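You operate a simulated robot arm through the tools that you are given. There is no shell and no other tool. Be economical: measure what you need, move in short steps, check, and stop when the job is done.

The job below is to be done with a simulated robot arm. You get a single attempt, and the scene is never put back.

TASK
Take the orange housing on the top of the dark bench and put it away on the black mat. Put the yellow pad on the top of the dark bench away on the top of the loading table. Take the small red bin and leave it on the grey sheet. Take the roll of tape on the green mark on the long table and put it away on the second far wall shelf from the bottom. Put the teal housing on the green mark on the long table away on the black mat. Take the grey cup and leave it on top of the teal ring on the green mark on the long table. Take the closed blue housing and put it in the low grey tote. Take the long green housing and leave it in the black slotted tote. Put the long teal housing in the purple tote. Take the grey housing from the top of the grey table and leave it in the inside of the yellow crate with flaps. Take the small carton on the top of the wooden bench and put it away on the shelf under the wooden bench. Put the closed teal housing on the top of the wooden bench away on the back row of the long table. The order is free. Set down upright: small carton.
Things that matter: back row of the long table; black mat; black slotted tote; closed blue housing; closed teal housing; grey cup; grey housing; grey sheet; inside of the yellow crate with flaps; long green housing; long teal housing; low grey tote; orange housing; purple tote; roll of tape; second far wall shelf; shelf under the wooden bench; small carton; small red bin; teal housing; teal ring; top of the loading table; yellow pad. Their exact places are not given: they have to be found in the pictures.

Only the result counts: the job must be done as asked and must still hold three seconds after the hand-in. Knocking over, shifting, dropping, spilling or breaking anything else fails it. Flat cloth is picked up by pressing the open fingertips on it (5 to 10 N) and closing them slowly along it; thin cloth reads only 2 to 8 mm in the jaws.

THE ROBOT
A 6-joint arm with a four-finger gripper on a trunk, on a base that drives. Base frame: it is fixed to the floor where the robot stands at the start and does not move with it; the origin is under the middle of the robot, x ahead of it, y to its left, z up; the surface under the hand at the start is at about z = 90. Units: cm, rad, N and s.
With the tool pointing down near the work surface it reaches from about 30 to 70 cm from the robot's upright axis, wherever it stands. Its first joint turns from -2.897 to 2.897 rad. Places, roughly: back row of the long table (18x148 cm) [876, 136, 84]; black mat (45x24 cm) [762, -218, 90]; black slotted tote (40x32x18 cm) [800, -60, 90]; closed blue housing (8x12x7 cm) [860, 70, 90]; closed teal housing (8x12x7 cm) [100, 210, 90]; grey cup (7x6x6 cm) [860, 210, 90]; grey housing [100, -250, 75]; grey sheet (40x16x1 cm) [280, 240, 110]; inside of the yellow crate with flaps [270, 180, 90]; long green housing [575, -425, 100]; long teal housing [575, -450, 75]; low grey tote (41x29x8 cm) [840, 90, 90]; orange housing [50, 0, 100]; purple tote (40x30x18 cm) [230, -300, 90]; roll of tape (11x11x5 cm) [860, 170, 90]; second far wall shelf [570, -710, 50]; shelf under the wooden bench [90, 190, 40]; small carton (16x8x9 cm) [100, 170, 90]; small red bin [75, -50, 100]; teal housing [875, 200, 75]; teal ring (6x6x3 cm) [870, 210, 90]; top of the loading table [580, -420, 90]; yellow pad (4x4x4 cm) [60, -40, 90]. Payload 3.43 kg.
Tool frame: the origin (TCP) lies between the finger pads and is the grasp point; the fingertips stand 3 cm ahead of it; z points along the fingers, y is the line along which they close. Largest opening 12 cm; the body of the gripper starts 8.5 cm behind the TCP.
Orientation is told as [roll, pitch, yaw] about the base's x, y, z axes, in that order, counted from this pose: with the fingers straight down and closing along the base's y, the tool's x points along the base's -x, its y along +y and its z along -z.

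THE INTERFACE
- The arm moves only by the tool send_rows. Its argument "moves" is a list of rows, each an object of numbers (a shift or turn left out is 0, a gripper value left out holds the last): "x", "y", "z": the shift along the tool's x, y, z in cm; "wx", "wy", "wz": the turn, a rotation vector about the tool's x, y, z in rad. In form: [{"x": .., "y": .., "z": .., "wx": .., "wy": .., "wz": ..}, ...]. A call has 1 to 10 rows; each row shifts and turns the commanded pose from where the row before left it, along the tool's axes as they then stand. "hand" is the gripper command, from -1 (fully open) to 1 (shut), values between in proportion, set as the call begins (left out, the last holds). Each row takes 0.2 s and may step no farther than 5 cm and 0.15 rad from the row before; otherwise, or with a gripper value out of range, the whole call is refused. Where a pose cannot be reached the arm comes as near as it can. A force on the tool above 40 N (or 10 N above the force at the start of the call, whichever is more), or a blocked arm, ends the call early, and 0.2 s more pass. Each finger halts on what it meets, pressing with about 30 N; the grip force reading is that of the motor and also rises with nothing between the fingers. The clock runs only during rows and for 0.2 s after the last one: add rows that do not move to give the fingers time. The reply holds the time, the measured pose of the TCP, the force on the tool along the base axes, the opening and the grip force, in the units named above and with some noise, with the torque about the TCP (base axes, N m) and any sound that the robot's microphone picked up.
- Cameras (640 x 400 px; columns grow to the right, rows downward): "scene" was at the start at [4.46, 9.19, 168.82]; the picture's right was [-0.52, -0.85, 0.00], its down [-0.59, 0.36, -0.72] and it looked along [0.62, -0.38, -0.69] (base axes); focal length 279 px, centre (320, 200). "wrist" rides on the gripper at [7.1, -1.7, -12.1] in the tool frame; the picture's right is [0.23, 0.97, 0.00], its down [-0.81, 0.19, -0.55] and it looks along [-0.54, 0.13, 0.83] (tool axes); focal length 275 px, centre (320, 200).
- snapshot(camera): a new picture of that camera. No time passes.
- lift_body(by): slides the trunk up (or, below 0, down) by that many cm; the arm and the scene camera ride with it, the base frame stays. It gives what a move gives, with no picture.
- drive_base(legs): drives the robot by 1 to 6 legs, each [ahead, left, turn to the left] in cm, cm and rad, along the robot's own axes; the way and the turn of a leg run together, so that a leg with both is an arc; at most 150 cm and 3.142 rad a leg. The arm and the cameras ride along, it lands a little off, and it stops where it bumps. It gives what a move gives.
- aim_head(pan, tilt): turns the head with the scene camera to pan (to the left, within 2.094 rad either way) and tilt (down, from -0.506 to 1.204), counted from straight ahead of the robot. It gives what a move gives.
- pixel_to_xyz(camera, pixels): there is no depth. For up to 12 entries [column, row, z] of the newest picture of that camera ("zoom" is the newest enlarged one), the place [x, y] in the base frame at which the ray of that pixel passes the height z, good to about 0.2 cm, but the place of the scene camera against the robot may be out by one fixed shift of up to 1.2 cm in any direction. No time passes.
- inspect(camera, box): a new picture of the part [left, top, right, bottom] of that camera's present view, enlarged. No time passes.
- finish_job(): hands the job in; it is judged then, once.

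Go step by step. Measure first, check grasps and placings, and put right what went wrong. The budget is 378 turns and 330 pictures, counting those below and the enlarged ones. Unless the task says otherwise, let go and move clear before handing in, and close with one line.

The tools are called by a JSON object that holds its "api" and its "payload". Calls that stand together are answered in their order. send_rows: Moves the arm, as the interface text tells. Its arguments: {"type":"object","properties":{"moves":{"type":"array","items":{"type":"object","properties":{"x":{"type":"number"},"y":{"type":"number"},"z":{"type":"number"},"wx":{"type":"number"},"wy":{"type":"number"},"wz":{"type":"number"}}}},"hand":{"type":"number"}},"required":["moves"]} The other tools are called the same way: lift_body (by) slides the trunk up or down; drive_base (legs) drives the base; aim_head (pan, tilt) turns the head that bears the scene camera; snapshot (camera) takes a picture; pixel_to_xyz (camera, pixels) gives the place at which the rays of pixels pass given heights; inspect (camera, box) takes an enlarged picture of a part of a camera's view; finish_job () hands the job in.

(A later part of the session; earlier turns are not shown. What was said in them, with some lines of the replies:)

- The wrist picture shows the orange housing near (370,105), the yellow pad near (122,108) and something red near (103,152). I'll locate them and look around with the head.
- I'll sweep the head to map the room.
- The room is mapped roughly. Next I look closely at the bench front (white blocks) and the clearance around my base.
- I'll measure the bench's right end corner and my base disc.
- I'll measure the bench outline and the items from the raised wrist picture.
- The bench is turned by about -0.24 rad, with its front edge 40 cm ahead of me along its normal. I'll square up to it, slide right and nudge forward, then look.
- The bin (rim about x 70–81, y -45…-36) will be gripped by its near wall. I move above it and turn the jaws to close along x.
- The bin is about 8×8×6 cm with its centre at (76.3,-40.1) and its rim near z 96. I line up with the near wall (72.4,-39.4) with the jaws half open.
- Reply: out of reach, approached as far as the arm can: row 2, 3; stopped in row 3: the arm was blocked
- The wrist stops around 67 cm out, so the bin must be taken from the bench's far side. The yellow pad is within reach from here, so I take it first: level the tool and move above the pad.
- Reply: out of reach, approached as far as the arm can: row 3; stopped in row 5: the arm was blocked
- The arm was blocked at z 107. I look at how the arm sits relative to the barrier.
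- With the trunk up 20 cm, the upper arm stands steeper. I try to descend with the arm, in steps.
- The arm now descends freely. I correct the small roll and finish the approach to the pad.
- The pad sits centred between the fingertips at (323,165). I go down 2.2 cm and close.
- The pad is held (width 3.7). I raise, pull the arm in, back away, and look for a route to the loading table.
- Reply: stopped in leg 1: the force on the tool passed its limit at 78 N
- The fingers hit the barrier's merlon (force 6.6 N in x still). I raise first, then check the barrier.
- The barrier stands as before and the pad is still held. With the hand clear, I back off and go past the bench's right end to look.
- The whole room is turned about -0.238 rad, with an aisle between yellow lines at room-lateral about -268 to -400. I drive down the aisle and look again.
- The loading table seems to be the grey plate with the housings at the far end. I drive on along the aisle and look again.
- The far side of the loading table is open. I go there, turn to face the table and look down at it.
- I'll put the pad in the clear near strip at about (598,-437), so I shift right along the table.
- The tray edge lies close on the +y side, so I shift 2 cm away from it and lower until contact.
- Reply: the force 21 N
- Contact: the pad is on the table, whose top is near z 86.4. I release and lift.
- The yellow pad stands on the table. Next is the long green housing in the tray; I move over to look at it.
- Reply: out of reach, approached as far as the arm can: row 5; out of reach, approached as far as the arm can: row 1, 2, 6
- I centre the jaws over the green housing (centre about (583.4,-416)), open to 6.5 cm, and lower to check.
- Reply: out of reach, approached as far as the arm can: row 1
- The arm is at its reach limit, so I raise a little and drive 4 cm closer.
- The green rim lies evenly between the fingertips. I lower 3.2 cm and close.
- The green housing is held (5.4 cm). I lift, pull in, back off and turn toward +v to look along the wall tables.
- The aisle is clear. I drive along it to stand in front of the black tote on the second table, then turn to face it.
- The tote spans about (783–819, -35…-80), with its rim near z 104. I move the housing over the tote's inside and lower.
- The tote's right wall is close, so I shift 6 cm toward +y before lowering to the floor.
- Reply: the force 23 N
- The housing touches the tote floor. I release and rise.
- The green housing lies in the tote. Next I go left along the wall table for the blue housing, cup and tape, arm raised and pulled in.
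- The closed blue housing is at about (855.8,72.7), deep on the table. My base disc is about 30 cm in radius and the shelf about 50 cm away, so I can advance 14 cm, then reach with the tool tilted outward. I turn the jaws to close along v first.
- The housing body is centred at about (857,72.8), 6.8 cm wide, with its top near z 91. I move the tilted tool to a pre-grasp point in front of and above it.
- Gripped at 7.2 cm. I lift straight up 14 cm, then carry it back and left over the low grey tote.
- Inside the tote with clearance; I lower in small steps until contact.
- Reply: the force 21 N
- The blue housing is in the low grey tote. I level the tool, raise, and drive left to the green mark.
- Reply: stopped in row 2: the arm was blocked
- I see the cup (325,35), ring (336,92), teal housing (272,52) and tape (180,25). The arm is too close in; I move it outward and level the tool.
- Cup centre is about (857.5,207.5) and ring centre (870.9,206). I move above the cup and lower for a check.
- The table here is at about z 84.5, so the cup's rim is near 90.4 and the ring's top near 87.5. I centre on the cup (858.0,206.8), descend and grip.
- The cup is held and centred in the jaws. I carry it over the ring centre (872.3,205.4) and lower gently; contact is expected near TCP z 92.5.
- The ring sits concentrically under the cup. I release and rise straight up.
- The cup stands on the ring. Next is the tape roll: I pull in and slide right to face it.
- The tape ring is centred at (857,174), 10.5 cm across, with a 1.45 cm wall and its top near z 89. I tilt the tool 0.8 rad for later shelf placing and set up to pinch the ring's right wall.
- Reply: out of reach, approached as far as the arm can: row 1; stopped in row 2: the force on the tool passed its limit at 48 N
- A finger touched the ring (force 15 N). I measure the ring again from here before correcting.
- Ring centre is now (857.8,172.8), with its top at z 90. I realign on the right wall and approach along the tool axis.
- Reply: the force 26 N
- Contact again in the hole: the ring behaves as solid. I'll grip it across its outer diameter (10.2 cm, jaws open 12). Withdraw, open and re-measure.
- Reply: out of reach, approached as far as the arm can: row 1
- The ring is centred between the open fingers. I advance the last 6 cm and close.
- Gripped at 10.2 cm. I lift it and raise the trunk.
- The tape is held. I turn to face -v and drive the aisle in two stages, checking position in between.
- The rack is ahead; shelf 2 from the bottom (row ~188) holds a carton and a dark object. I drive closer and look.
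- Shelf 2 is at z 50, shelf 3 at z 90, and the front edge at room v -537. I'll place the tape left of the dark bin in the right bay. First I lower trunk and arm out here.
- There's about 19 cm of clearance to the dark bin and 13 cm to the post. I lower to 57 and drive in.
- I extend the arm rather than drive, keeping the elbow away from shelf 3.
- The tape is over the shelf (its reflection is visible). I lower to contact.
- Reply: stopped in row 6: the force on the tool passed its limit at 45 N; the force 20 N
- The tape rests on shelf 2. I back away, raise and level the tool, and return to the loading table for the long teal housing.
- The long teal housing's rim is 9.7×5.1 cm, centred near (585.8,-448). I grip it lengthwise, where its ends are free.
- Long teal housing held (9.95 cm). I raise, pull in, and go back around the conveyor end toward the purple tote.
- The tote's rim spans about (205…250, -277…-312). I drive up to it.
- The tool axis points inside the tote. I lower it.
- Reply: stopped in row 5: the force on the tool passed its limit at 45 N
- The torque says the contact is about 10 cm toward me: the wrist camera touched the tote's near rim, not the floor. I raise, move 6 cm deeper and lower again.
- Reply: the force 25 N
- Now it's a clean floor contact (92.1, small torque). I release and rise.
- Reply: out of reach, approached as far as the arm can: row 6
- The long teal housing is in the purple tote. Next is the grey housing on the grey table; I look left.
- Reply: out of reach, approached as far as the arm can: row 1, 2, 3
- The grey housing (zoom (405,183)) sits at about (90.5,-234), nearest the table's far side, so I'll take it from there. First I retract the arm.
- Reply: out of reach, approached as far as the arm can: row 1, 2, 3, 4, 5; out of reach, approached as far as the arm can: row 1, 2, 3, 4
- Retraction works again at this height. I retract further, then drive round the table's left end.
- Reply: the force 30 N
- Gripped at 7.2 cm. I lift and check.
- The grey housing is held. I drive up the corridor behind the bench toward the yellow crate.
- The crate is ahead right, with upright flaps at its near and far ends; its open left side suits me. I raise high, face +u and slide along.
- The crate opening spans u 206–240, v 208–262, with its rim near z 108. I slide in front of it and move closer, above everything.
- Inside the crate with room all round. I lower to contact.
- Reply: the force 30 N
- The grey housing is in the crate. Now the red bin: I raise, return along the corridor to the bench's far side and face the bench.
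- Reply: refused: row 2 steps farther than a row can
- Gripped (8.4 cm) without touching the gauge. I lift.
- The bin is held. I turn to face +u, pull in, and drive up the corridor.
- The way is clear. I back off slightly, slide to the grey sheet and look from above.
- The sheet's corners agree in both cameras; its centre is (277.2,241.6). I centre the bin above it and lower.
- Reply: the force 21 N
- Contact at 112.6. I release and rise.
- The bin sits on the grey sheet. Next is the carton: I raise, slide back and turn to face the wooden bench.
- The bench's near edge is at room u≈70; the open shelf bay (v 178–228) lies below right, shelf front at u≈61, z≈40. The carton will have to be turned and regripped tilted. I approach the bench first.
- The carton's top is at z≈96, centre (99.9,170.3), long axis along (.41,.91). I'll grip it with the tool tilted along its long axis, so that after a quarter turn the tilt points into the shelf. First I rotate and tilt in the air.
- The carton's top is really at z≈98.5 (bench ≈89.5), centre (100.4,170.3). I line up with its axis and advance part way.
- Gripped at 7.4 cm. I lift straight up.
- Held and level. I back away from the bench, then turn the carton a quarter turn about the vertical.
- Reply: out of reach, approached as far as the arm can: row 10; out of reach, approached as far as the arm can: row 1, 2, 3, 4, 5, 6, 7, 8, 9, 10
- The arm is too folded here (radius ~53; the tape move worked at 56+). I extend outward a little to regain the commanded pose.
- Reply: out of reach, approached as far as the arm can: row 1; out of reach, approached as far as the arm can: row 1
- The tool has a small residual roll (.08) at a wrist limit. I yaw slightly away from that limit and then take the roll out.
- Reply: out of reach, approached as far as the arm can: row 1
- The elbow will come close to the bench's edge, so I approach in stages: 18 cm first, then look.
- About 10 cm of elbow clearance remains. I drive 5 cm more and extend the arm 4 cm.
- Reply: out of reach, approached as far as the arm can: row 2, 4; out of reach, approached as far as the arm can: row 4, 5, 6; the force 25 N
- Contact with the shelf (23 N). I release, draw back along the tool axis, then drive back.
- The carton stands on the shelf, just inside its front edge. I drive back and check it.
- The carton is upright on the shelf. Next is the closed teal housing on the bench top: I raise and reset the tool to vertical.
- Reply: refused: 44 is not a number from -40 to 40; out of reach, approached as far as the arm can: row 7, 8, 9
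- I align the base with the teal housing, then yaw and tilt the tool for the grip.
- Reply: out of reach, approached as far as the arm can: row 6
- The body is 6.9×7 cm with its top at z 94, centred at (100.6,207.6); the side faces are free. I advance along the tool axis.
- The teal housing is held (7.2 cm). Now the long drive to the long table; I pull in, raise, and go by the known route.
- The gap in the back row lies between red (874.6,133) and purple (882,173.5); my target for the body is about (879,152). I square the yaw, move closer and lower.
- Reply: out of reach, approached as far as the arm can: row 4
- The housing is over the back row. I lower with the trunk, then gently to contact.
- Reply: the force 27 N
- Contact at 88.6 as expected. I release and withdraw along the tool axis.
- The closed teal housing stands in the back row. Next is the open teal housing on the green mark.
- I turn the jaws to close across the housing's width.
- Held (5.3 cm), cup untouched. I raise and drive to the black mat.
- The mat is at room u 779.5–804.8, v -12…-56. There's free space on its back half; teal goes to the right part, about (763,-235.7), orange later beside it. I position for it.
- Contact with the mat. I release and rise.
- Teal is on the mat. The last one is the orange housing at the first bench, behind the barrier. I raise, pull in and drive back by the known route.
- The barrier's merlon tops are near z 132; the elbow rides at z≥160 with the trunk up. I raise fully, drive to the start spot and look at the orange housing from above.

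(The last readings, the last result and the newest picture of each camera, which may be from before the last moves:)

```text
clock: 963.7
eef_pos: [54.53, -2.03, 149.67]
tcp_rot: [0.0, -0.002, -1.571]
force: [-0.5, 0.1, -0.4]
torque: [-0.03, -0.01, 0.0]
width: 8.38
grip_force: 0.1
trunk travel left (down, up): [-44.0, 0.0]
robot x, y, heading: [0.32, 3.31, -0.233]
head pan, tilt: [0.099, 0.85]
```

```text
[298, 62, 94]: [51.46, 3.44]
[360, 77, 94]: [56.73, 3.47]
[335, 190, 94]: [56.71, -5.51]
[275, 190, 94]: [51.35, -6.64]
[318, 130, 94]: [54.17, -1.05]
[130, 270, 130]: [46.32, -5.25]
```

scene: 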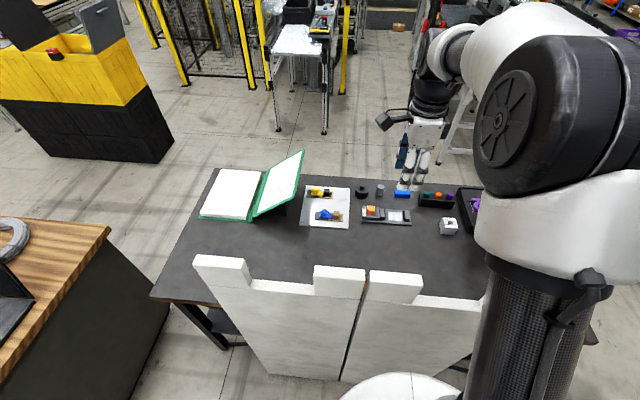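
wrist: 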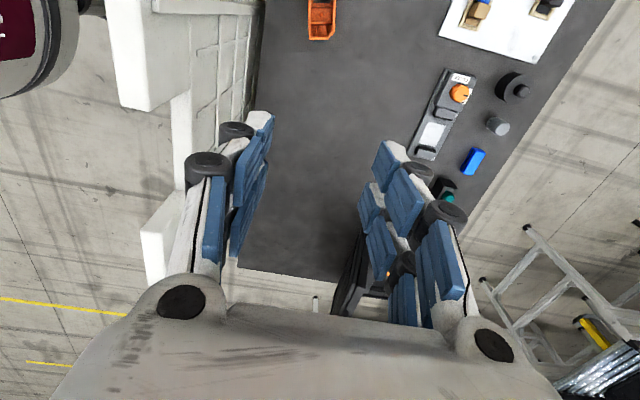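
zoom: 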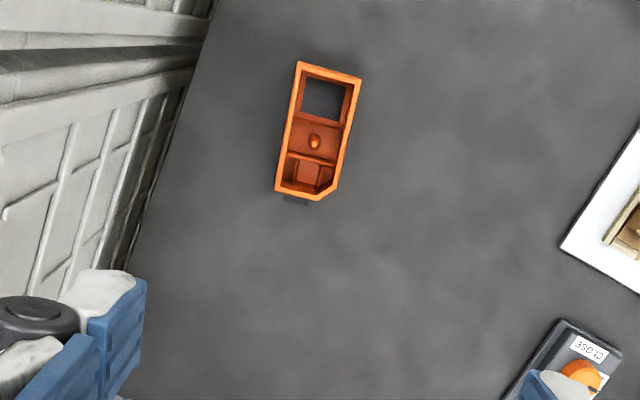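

The orange housing spans x 51.4–56.7, y -6.6…3.5. I descend by arm in stages and watch the elbow over the barrier.

{"api": "send_rows", "payload": {"moves": [{"x": 0.5, "y": -0.45}, {"z": 5}, {"z": 5}, {"z": 5}, {"z": 5}]}}

{"api": "snapshot", "payload": {"camera": "scene"}}

```text
clock: 964.9
eef_pos: [54.13, -1.83, 129.69]
tcp_rot: [0.002, -0.003, -1.572]
force: [-0.5, -0.3, 0.1]
torque: [0.0, 0.02, 0.02]
width: 8.4
grip_force: 0.0
trunk travel left (down, up): [-44.0, 0.0]
robot x, y, heading: [0.79, 3.14, -0.227]
head pan, tilt: [0.099, 0.85]
```

```text
109 pictures are left
```

scene: 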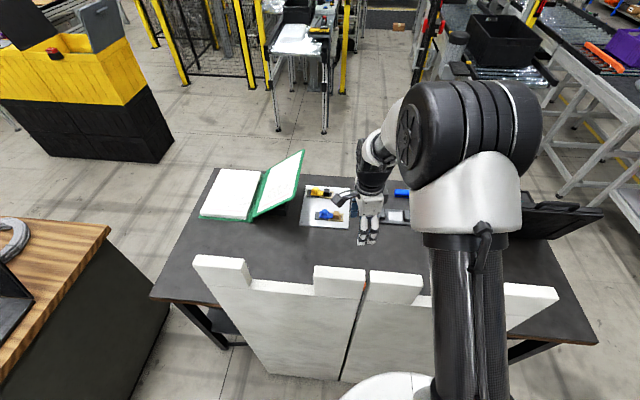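

{"api": "send_rows", "payload": {"moves": [{"z": 5}, {"z": 5}, {"z": 5}]}}

{"api": "snapshot", "payload": {"camera": "scene"}}

{"api": "snapshot", "payload": {"camera": "wrist"}}

```text
clock: 965.7
eef_pos: [54.19, -1.6, 114.55]
tcp_rot: [0.002, -0.002, -1.57]
force: [0.2, -0.3, -0.1]
torque: [-0.03, 0.04, -0.04]
width: 8.39
grip_force: 0.0
trunk travel left (down, up): [-44.0, 0.0]
robot x, y, heading: [0.54, 2.64, -0.232]
head pan, tilt: [0.099, 0.85]
```

```text
108 pictures are left
```

scene: 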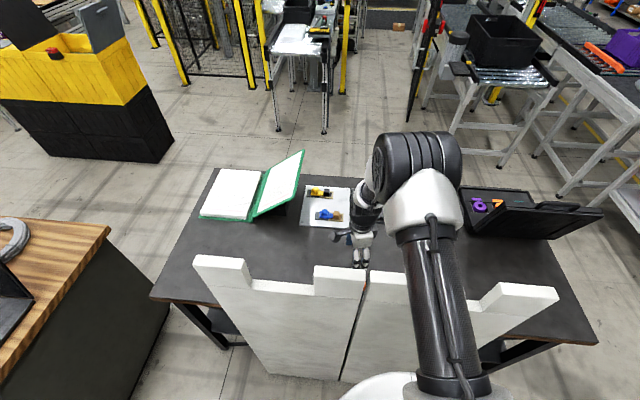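

```text
107 pictures are left
```

wrist: 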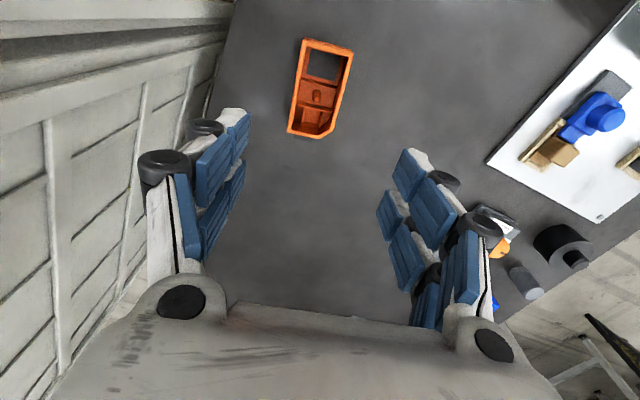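

{"api": "send_rows", "payload": {"moves": [{"z": 5}, {"z": 5}, {}]}}

{"api": "snapshot", "payload": {"camera": "scene"}}

{"api": "snapshot", "payload": {"camera": "wrist"}}

```text
clock: 966.5
eef_pos: [54.12, -1.82, 104.73]
tcp_rot: [0.001, -0.002, -1.57]
force: [0.0, 0.8, -0.6]
torque: [0.01, -0.01, 0.0]
width: 8.39
grip_force: 0.0
trunk travel left (down, up): [-44.0, 0.0]
robot x, y, heading: [0.74, 3.1, -0.233]
head pan, tilt: [0.099, 0.85]
```

```text
106 pictures are left
```

scene: 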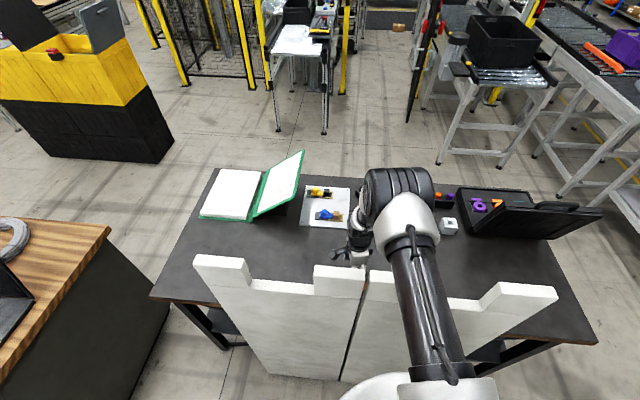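

```text
105 pictures are left
```

wrist: 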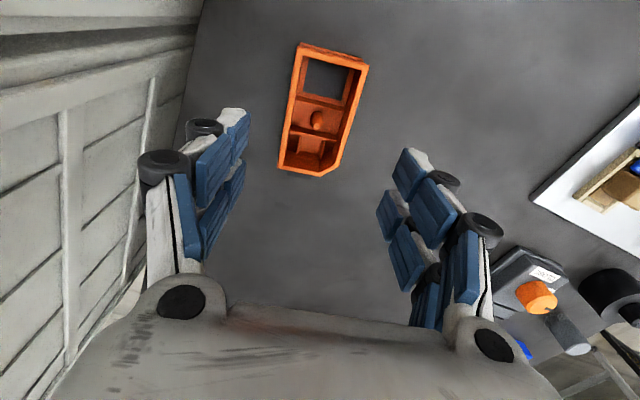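

The upper arm nears the barrier's notch, so I move the base 5 cm closer and fold the arm correspondingly, which raises the elbow.

{"api": "drive_base", "payload": {"legs": [[5, 0, 0]]}}

{"api": "send_rows", "payload": {"moves": [{"y": -2.5, "x": 0.7}, {"y": -2.4, "x": 0.7}, {}]}}

{"api": "snapshot", "payload": {"camera": "wrist"}}

{"api": "snapshot", "payload": {"camera": "scene"}}

```text
clock: 967.5
eef_pos: [59.0, -2.84, 104.63]
tcp_rot: [0.001, -0.001, -1.571]
force: [0.9, -0.4, 1.3]
torque: [0.04, 0.05, -0.02]
width: 8.38
grip_force: 0.1
trunk travel left (down, up): [-44.0, 0.0]
robot x, y, heading: [5.73, 1.73, -0.227]
head pan, tilt: [0.099, 0.85]
```

```text
clock: 968.2
eef_pos: [53.89, -1.44, 104.47]
tcp_rot: [0.002, -0.003, -1.57]
force: [-0.4, -0.2, -0.1]
torque: [-0.01, -0.01, 0.0]
width: 8.4
grip_force: 0.0
trunk travel left (down, up): [-44.0, 0.0]
robot x, y, heading: [5.33, 1.86, -0.233]
head pan, tilt: [0.099, 0.85]
```

```text
104 pictures are left
```

wrist: 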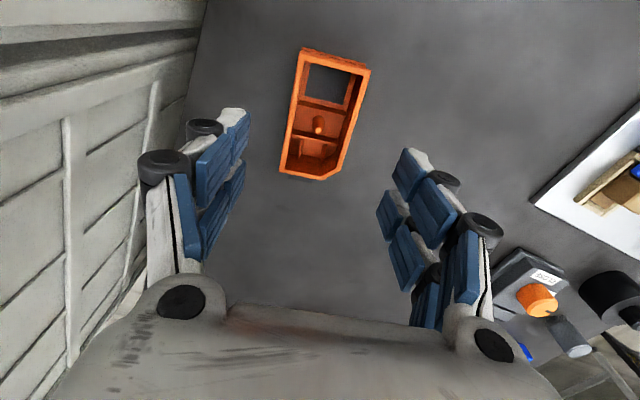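

```text
103 pictures are left
```

scene: 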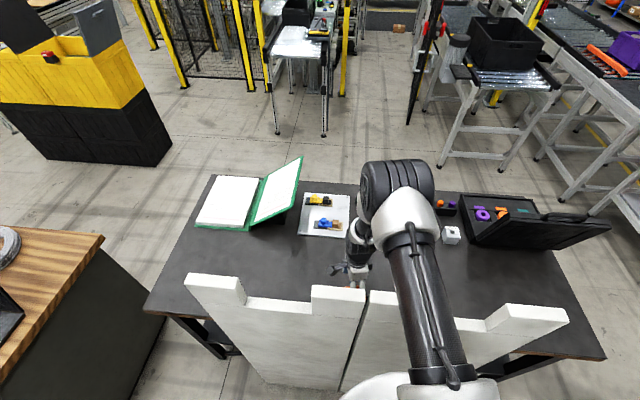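

{"api": "send_rows", "payload": {"moves": [{"x": 0.6, "y": 0.35}, {"z": 3}, {"z": 3}], "hand": -0.2}}

{"api": "snapshot", "payload": {"camera": "wrist"}}

```text
clock: 969.0
eef_pos: [54.4, -0.91, 98.64]
tcp_rot: [0.002, -0.002, -1.573]
force: [0.7, 0.4, 1.0]
torque: [0.03, -0.02, -0.04]
width: 7.19
grip_force: 0.1
trunk travel left (down, up): [-44.0, 0.0]
robot x, y, heading: [5.6, 1.7, -0.233]
head pan, tilt: [0.099, 0.85]
```

```text
102 pictures are left
```

wrist: 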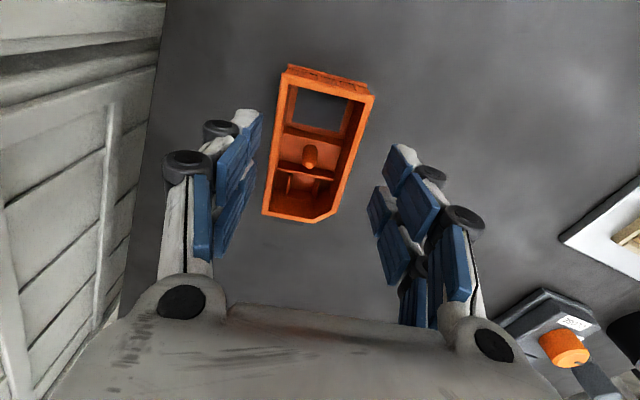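

{"api": "send_rows", "payload": {"moves": [{"z": 2, "y": -0.2}, {"z": 1.5}, {"z": 0.9}]}}

{"api": "send_rows", "payload": {"moves": [{}, {}, {}], "hand": 1}}

{"api": "send_rows", "payload": {"moves": [{"z": -3}, {"z": -5}, {"z": -5}]}}

{"api": "snapshot", "payload": {"camera": "wrist"}}

```text
clock: 969.9
eef_pos: [54.14, -0.99, 94.24]
tcp_rot: [0.0, -0.001, -1.572]
force: [0.3, 0.2, -0.3]
torque: [0.01, 0.02, 0.0]
width: 7.2
grip_force: 0.0
trunk travel left (down, up): [-44.0, 0.0]
robot x, y, heading: [5.4, 1.62, -0.232]
head pan, tilt: [0.099, 0.85]
```

```text
clock: 970.6
eef_pos: [54.17, -0.86, 94.28]
tcp_rot: [0.002, -0.002, -1.571]
force: [0.0, 0.2, -0.1]
torque: [0.0, 0.02, 0.03]
width: 5.37
grip_force: 29.9
trunk travel left (down, up): [-44.0, 0.0]
robot x, y, heading: [5.5, 1.62, -0.225]
head pan, tilt: [0.099, 0.85]
```

```text
clock: 971.5
eef_pos: [54.05, -1.06, 107.39]
tcp_rot: [0.0, -0.001, -1.571]
force: [-0.6, 0.3, -0.7]
torque: [0.0, -0.08, -0.03]
width: 5.37
grip_force: 29.9
trunk travel left (down, up): [-44.0, 0.0]
robot x, y, heading: [5.56, 1.82, -0.231]
head pan, tilt: [0.099, 0.85]
```

```text
101 pictures are left
```

wrist: 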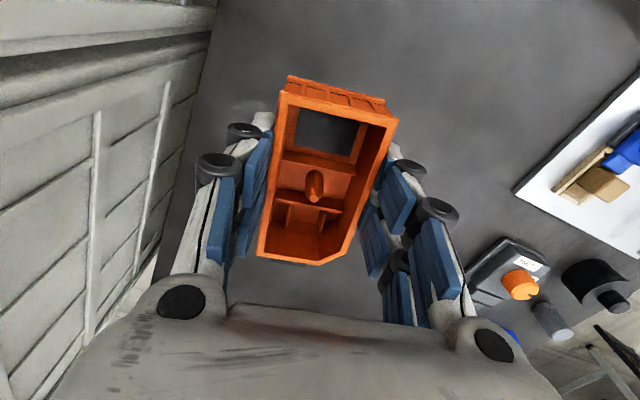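

The orange housing is held. I raise to z≈152 before backing out over the barrier.

{"api": "send_rows", "payload": {"moves": [{"z": -5}, {"z": -5}, {"z": -5}, {"z": -5}, {"z": -5}, {"z": -5}, {"z": -5}, {"z": -5}, {"z": -5}]}}

```text
clock: 973.5
eef_pos: [54.16, -0.91, 152.39]
tcp_rot: [0.0, -0.002, -1.569]
force: [1.1, -0.2, -1.4]
torque: [0.0, 0.01, -0.04]
width: 5.36
grip_force: 30.1
trunk travel left (down, up): [-44.0, 0.0]
robot x, y, heading: [5.4, 2.01, -0.228]
head pan, tilt: [0.099, 0.85]
```

{"api": "drive_base", "payload": {"legs": [[-38, 0, -0.008], [0, -113, 0], [0, -113, 0], [0, -112, 0]]}}

```text
clock: 991.9
eef_pos: [-66.18, -321.39, 152.39]
tcp_rot: [0.003, -0.001, -1.628]
force: [-0.5, 0.6, -1.8]
torque: [0.05, 0.0, 0.04]
width: 5.35
grip_force: 30.2
trunk travel left (down, up): [-44.0, 0.0]
robot x, y, heading: [-114.9, -315.99, -0.291]
head pan, tilt: [0.099, 0.85]
```

{"api": "drive_base", "payload": {"legs": [[0, 0, 0.055], [122, 0, 0], [122, 0, 0], [122, 0, 0], [122, 0, 0]]}}

```text
clock: 1015.8
eef_pos: [410.4, -429.0, 152.51]
tcp_rot: [0.001, -0.001, -1.558]
force: [-0.2, 0.2, -1.8]
torque: [0.02, 0.03, -0.01]
width: 5.37
grip_force: 30.4
trunk travel left (down, up): [-44.0, 0.0]
robot x, y, heading: [361.54, -427.01, -0.221]
head pan, tilt: [0.099, 0.85]
```

{"api": "drive_base", "payload": {"legs": [[0, -92, -0.015], [142, 0, 0], [142, 0, 0], [0, 0, 1.571]]}}

```text
clock: 1037.5
eef_pos: [613.77, -539.07, 152.41]
tcp_rot: [-0.001, -0.001, -0.041]
force: [0.1, -0.6, -0.8]
torque: [0.01, 0.01, 0.0]
width: 5.31
grip_force: 30.2
trunk travel left (down, up): [-44.0, 0.0]
robot x, y, heading: [608.88, -588.01, 1.3]
head pan, tilt: [0.099, 0.85]
```

{"api": "drive_base", "payload": {"legs": [[0, -5, 0.035], [132, 0, 0], [132, 0, 0], [132, 0, 0], [0, 0, -1.571]]}}

{"api": "aim_head", "payload": {"pan": 0.3, "tilt": 0.85}}

{"api": "snapshot", "payload": {"camera": "scene"}}

{"api": "snapshot", "payload": {"camera": "wrist"}}

```text
clock: 1061.0
eef_pos: [760.16, -207.31, 152.34]
tcp_rot: [0.0, -0.002, -1.599]
force: [0.7, -0.4, -1.6]
torque: [0.07, 0.0, 0.02]
width: 5.35
grip_force: 29.8
trunk travel left (down, up): [-44.0, 0.0]
robot x, y, heading: [711.49, -203.19, -0.263]
head pan, tilt: [0.099, 0.85]
```

```text
clock: 1061.8
eef_pos: [760.31, -207.32, 152.44]
tcp_rot: [0.0, -0.001, -1.6]
force: [-0.3, 0.4, -2.2]
torque: [0.0, -0.02, -0.04]
width: 5.33
grip_force: 30.0
trunk travel left (down, up): [-44.0, 0.0]
robot x, y, heading: [711.8, -203.33, -0.259]
head pan, tilt: [0.3, 0.85]
```

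```text
100 pictures are left
```

scene: 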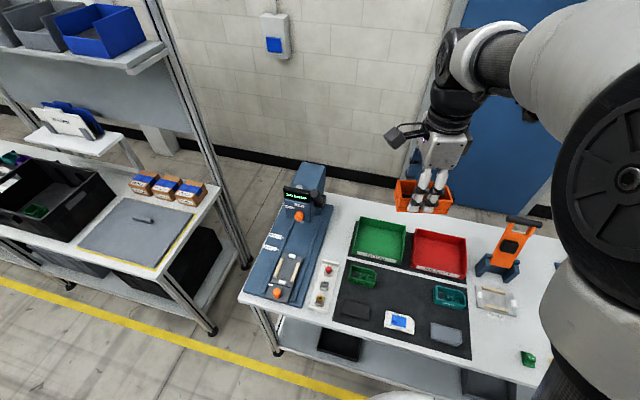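

```text
99 pictures are left
```

wrist: 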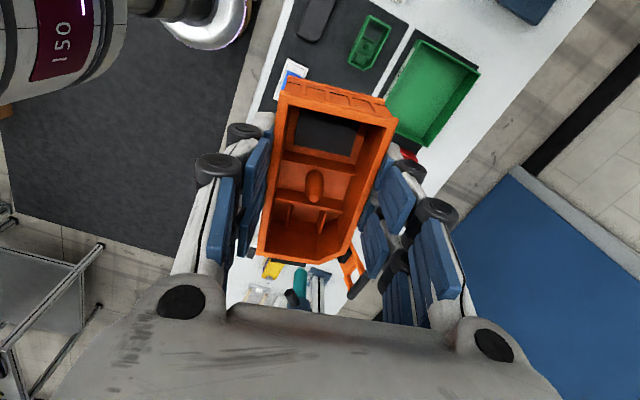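

{"api": "pixel_to_xyz", "payload": {"camera": "scene", "pixels": [[377, 280, 90], [433, 293, 90], [405, 287, 90], [400, 310, 90], [400, 263, 90], [350, 270, 90], [467, 300, 90]]}}

{"api": "inspect", "payload": {"camera": "scene", "box": [320, 240, 500, 370]}}

```text
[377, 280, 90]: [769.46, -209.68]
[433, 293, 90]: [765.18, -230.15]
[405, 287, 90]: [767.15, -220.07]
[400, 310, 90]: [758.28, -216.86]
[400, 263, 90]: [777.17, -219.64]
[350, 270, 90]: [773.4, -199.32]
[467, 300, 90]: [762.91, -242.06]
```

```text
3.08 times, centred on (410, 305) of scene
```

zoom: 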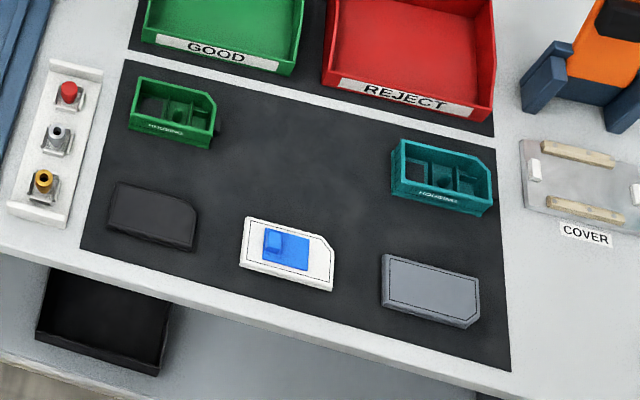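

{"api": "send_rows", "payload": {"moves": [{"x": -3.95, "y": 2.45}, {"x": -3.95, "y": 2.45}, {"x": -3.95, "y": 2.45}, {"wz": 0.1}, {"wz": 0.1}]}}

{"api": "lift_body", "payload": {"by": -40}}

{"api": "snapshot", "payload": {"camera": "wrist"}}

{"api": "snapshot", "payload": {"camera": "scene"}}

```text
clock: 1063.0
eef_pos: [767.28, -219.48, 152.43]
tcp_rot: [0.001, -0.001, -1.801]
force: [0.0, 0.2, -1.0]
torque: [0.04, 0.0, -0.02]
width: 5.35
grip_force: 30.1
trunk travel left (down, up): [-44.0, 0.0]
robot x, y, heading: [711.24, -203.64, -0.264]
head pan, tilt: [0.3, 0.85]
```

```text
clock: 1066.8
eef_pos: [767.12, -219.31, 112.5]
tcp_rot: [0.0, -0.002, -1.799]
force: [-0.9, -0.3, -1.5]
torque: [0.03, 0.0, -0.03]
width: 5.36
grip_force: 30.0
trunk travel left (down, up): [-4.0, 40.0]
robot x, y, heading: [711.45, -203.02, -0.26]
head pan, tilt: [0.3, 0.85]
```

```text
97 pictures are left
```

wrist: 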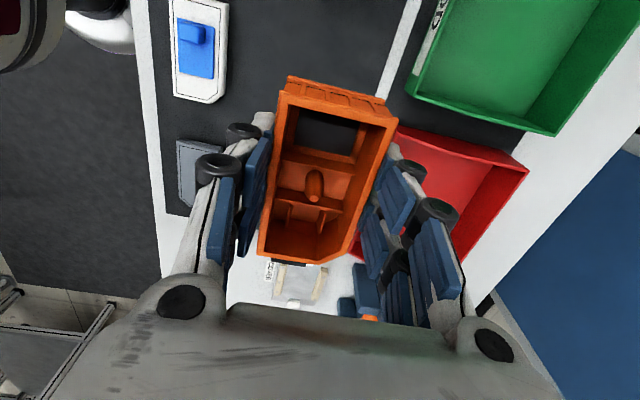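

```text
96 pictures are left
```

scene: 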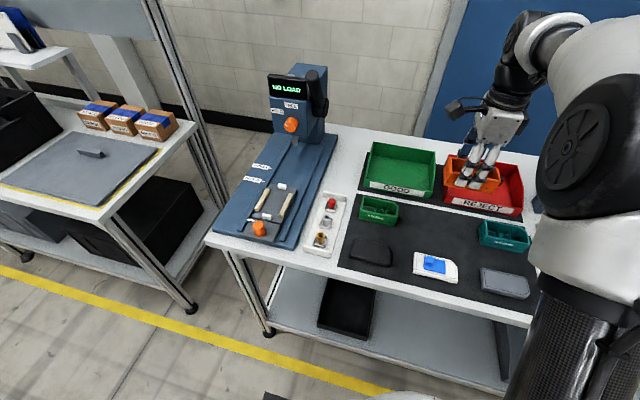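

{"api": "send_rows", "payload": {"moves": [{"z": 5}, {"z": 5}, {"z": 4}]}}

{"api": "snapshot", "payload": {"camera": "wrist"}}

{"api": "inspect", "payload": {"camera": "scene", "box": [340, 150, 540, 310]}}

```text
clock: 1067.6
eef_pos: [767.58, -219.29, 98.56]
tcp_rot: [0.002, -0.003, -1.799]
force: [1.0, 0.6, -1.8]
torque: [0.05, -0.02, -0.01]
width: 5.32
grip_force: 30.1
trunk travel left (down, up): [-4.0, 40.0]
robot x, y, heading: [711.46, -203.25, -0.257]
head pan, tilt: [0.3, 0.85]
```

```text
95 pictures are left
```

wrist: 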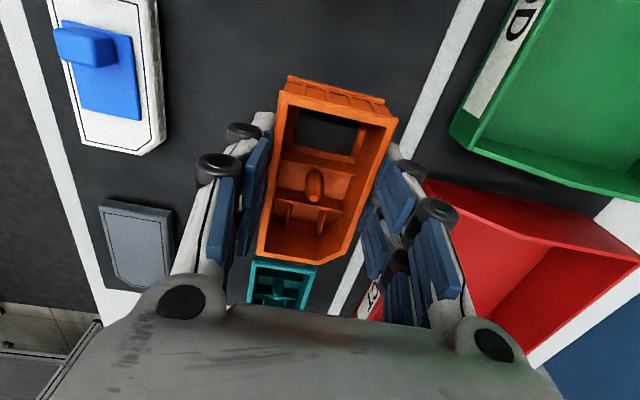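

```text
2.50 times, centred on (440, 230) of scene
```

zoom: 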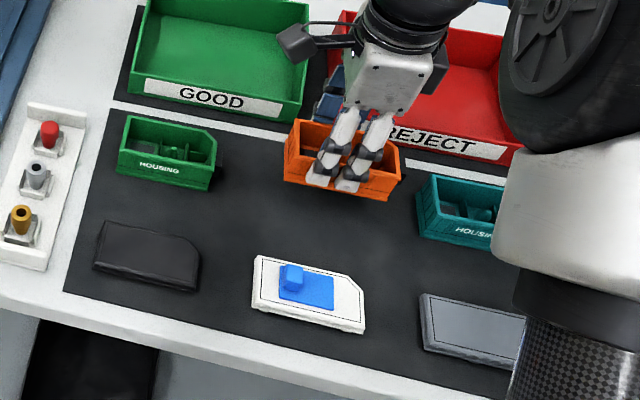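

{"api": "send_rows", "payload": {"moves": [{"z": 2}, {"z": 1}, {"z": 0.5}, {"z": 0.4}, {"z": 0.4}, {"z": 0.4}, {"z": 0.4}]}}

```text
clock: 1069.2
eef_pos: [767.15, -219.4, 93.69]
tcp_rot: [0.005, 0.0, -1.8]
force: [1.9, 0.9, 22.6]
torque: [0.05, -0.06, 0.09]
width: 5.38
grip_force: 29.8
trunk travel left (down, up): [-4.0, 40.0]
robot x, y, heading: [711.46, -203.27, -0.255]
head pan, tilt: [0.3, 0.85]
```

Contact with the mat. I release and rise.

{"api": "send_rows", "payload": {"moves": [{"z": -0.2}, {}, {}], "hand": -0.15}}

{"api": "send_rows", "payload": {"moves": [{"z": -4}, {"z": -5}, {"z": -5}, {"z": -5}, {"z": -5}]}}

{"api": "snapshot", "payload": {"camera": "wrist"}}

{"api": "snapshot", "payload": {"camera": "scene"}}

```text
clock: 1070.0
eef_pos: [767.14, -219.4, 93.51]
tcp_rot: [0.0, -0.001, -1.801]
force: [-0.7, 1.3, 0.6]
torque: [-0.03, -0.02, -0.04]
width: 6.86
grip_force: 0.0
trunk travel left (down, up): [-4.0, 40.0]
robot x, y, heading: [711.58, -203.24, -0.259]
head pan, tilt: [0.3, 0.85]
```

```text
clock: 1071.2
eef_pos: [767.22, -219.45, 117.46]
tcp_rot: [0.0, -0.002, -1.8]
force: [0.5, 1.0, -0.3]
torque: [-0.02, -0.01, -0.03]
width: 6.9
grip_force: 0.1
trunk travel left (down, up): [-4.0, 40.0]
robot x, y, heading: [711.24, -203.22, -0.262]
head pan, tilt: [0.3, 0.85]
```

```text
93 pictures are left
```

wrist: 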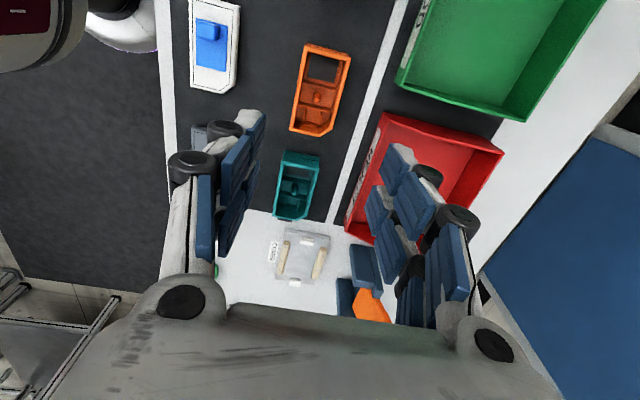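

```text
92 pictures are left
```

scene: 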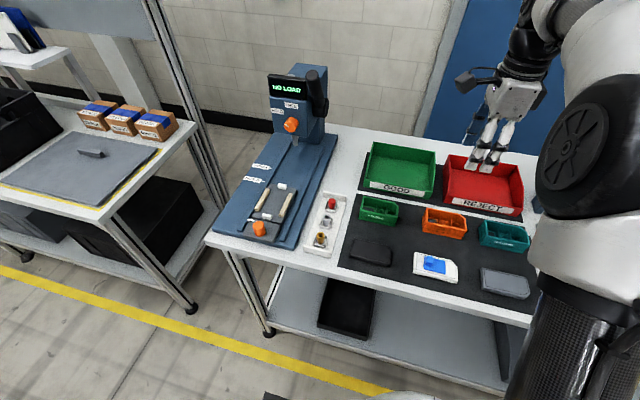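

Orange and teal both rest on the black mat, and all twelve items are placed with the hand clear. I hand the job in.

{"api": "finish_job", "payload": {}}

```text
The job is handed in.
```

I put all twelve items where you asked, checked each one with a picture after letting go, and handed the job in with the hand clear. While lifting the yellow pad out, the fingers hit the white barrier at the first bench (78 N), but it looked unmoved afterwards. The wrist camera also touched the purple tote's rim.
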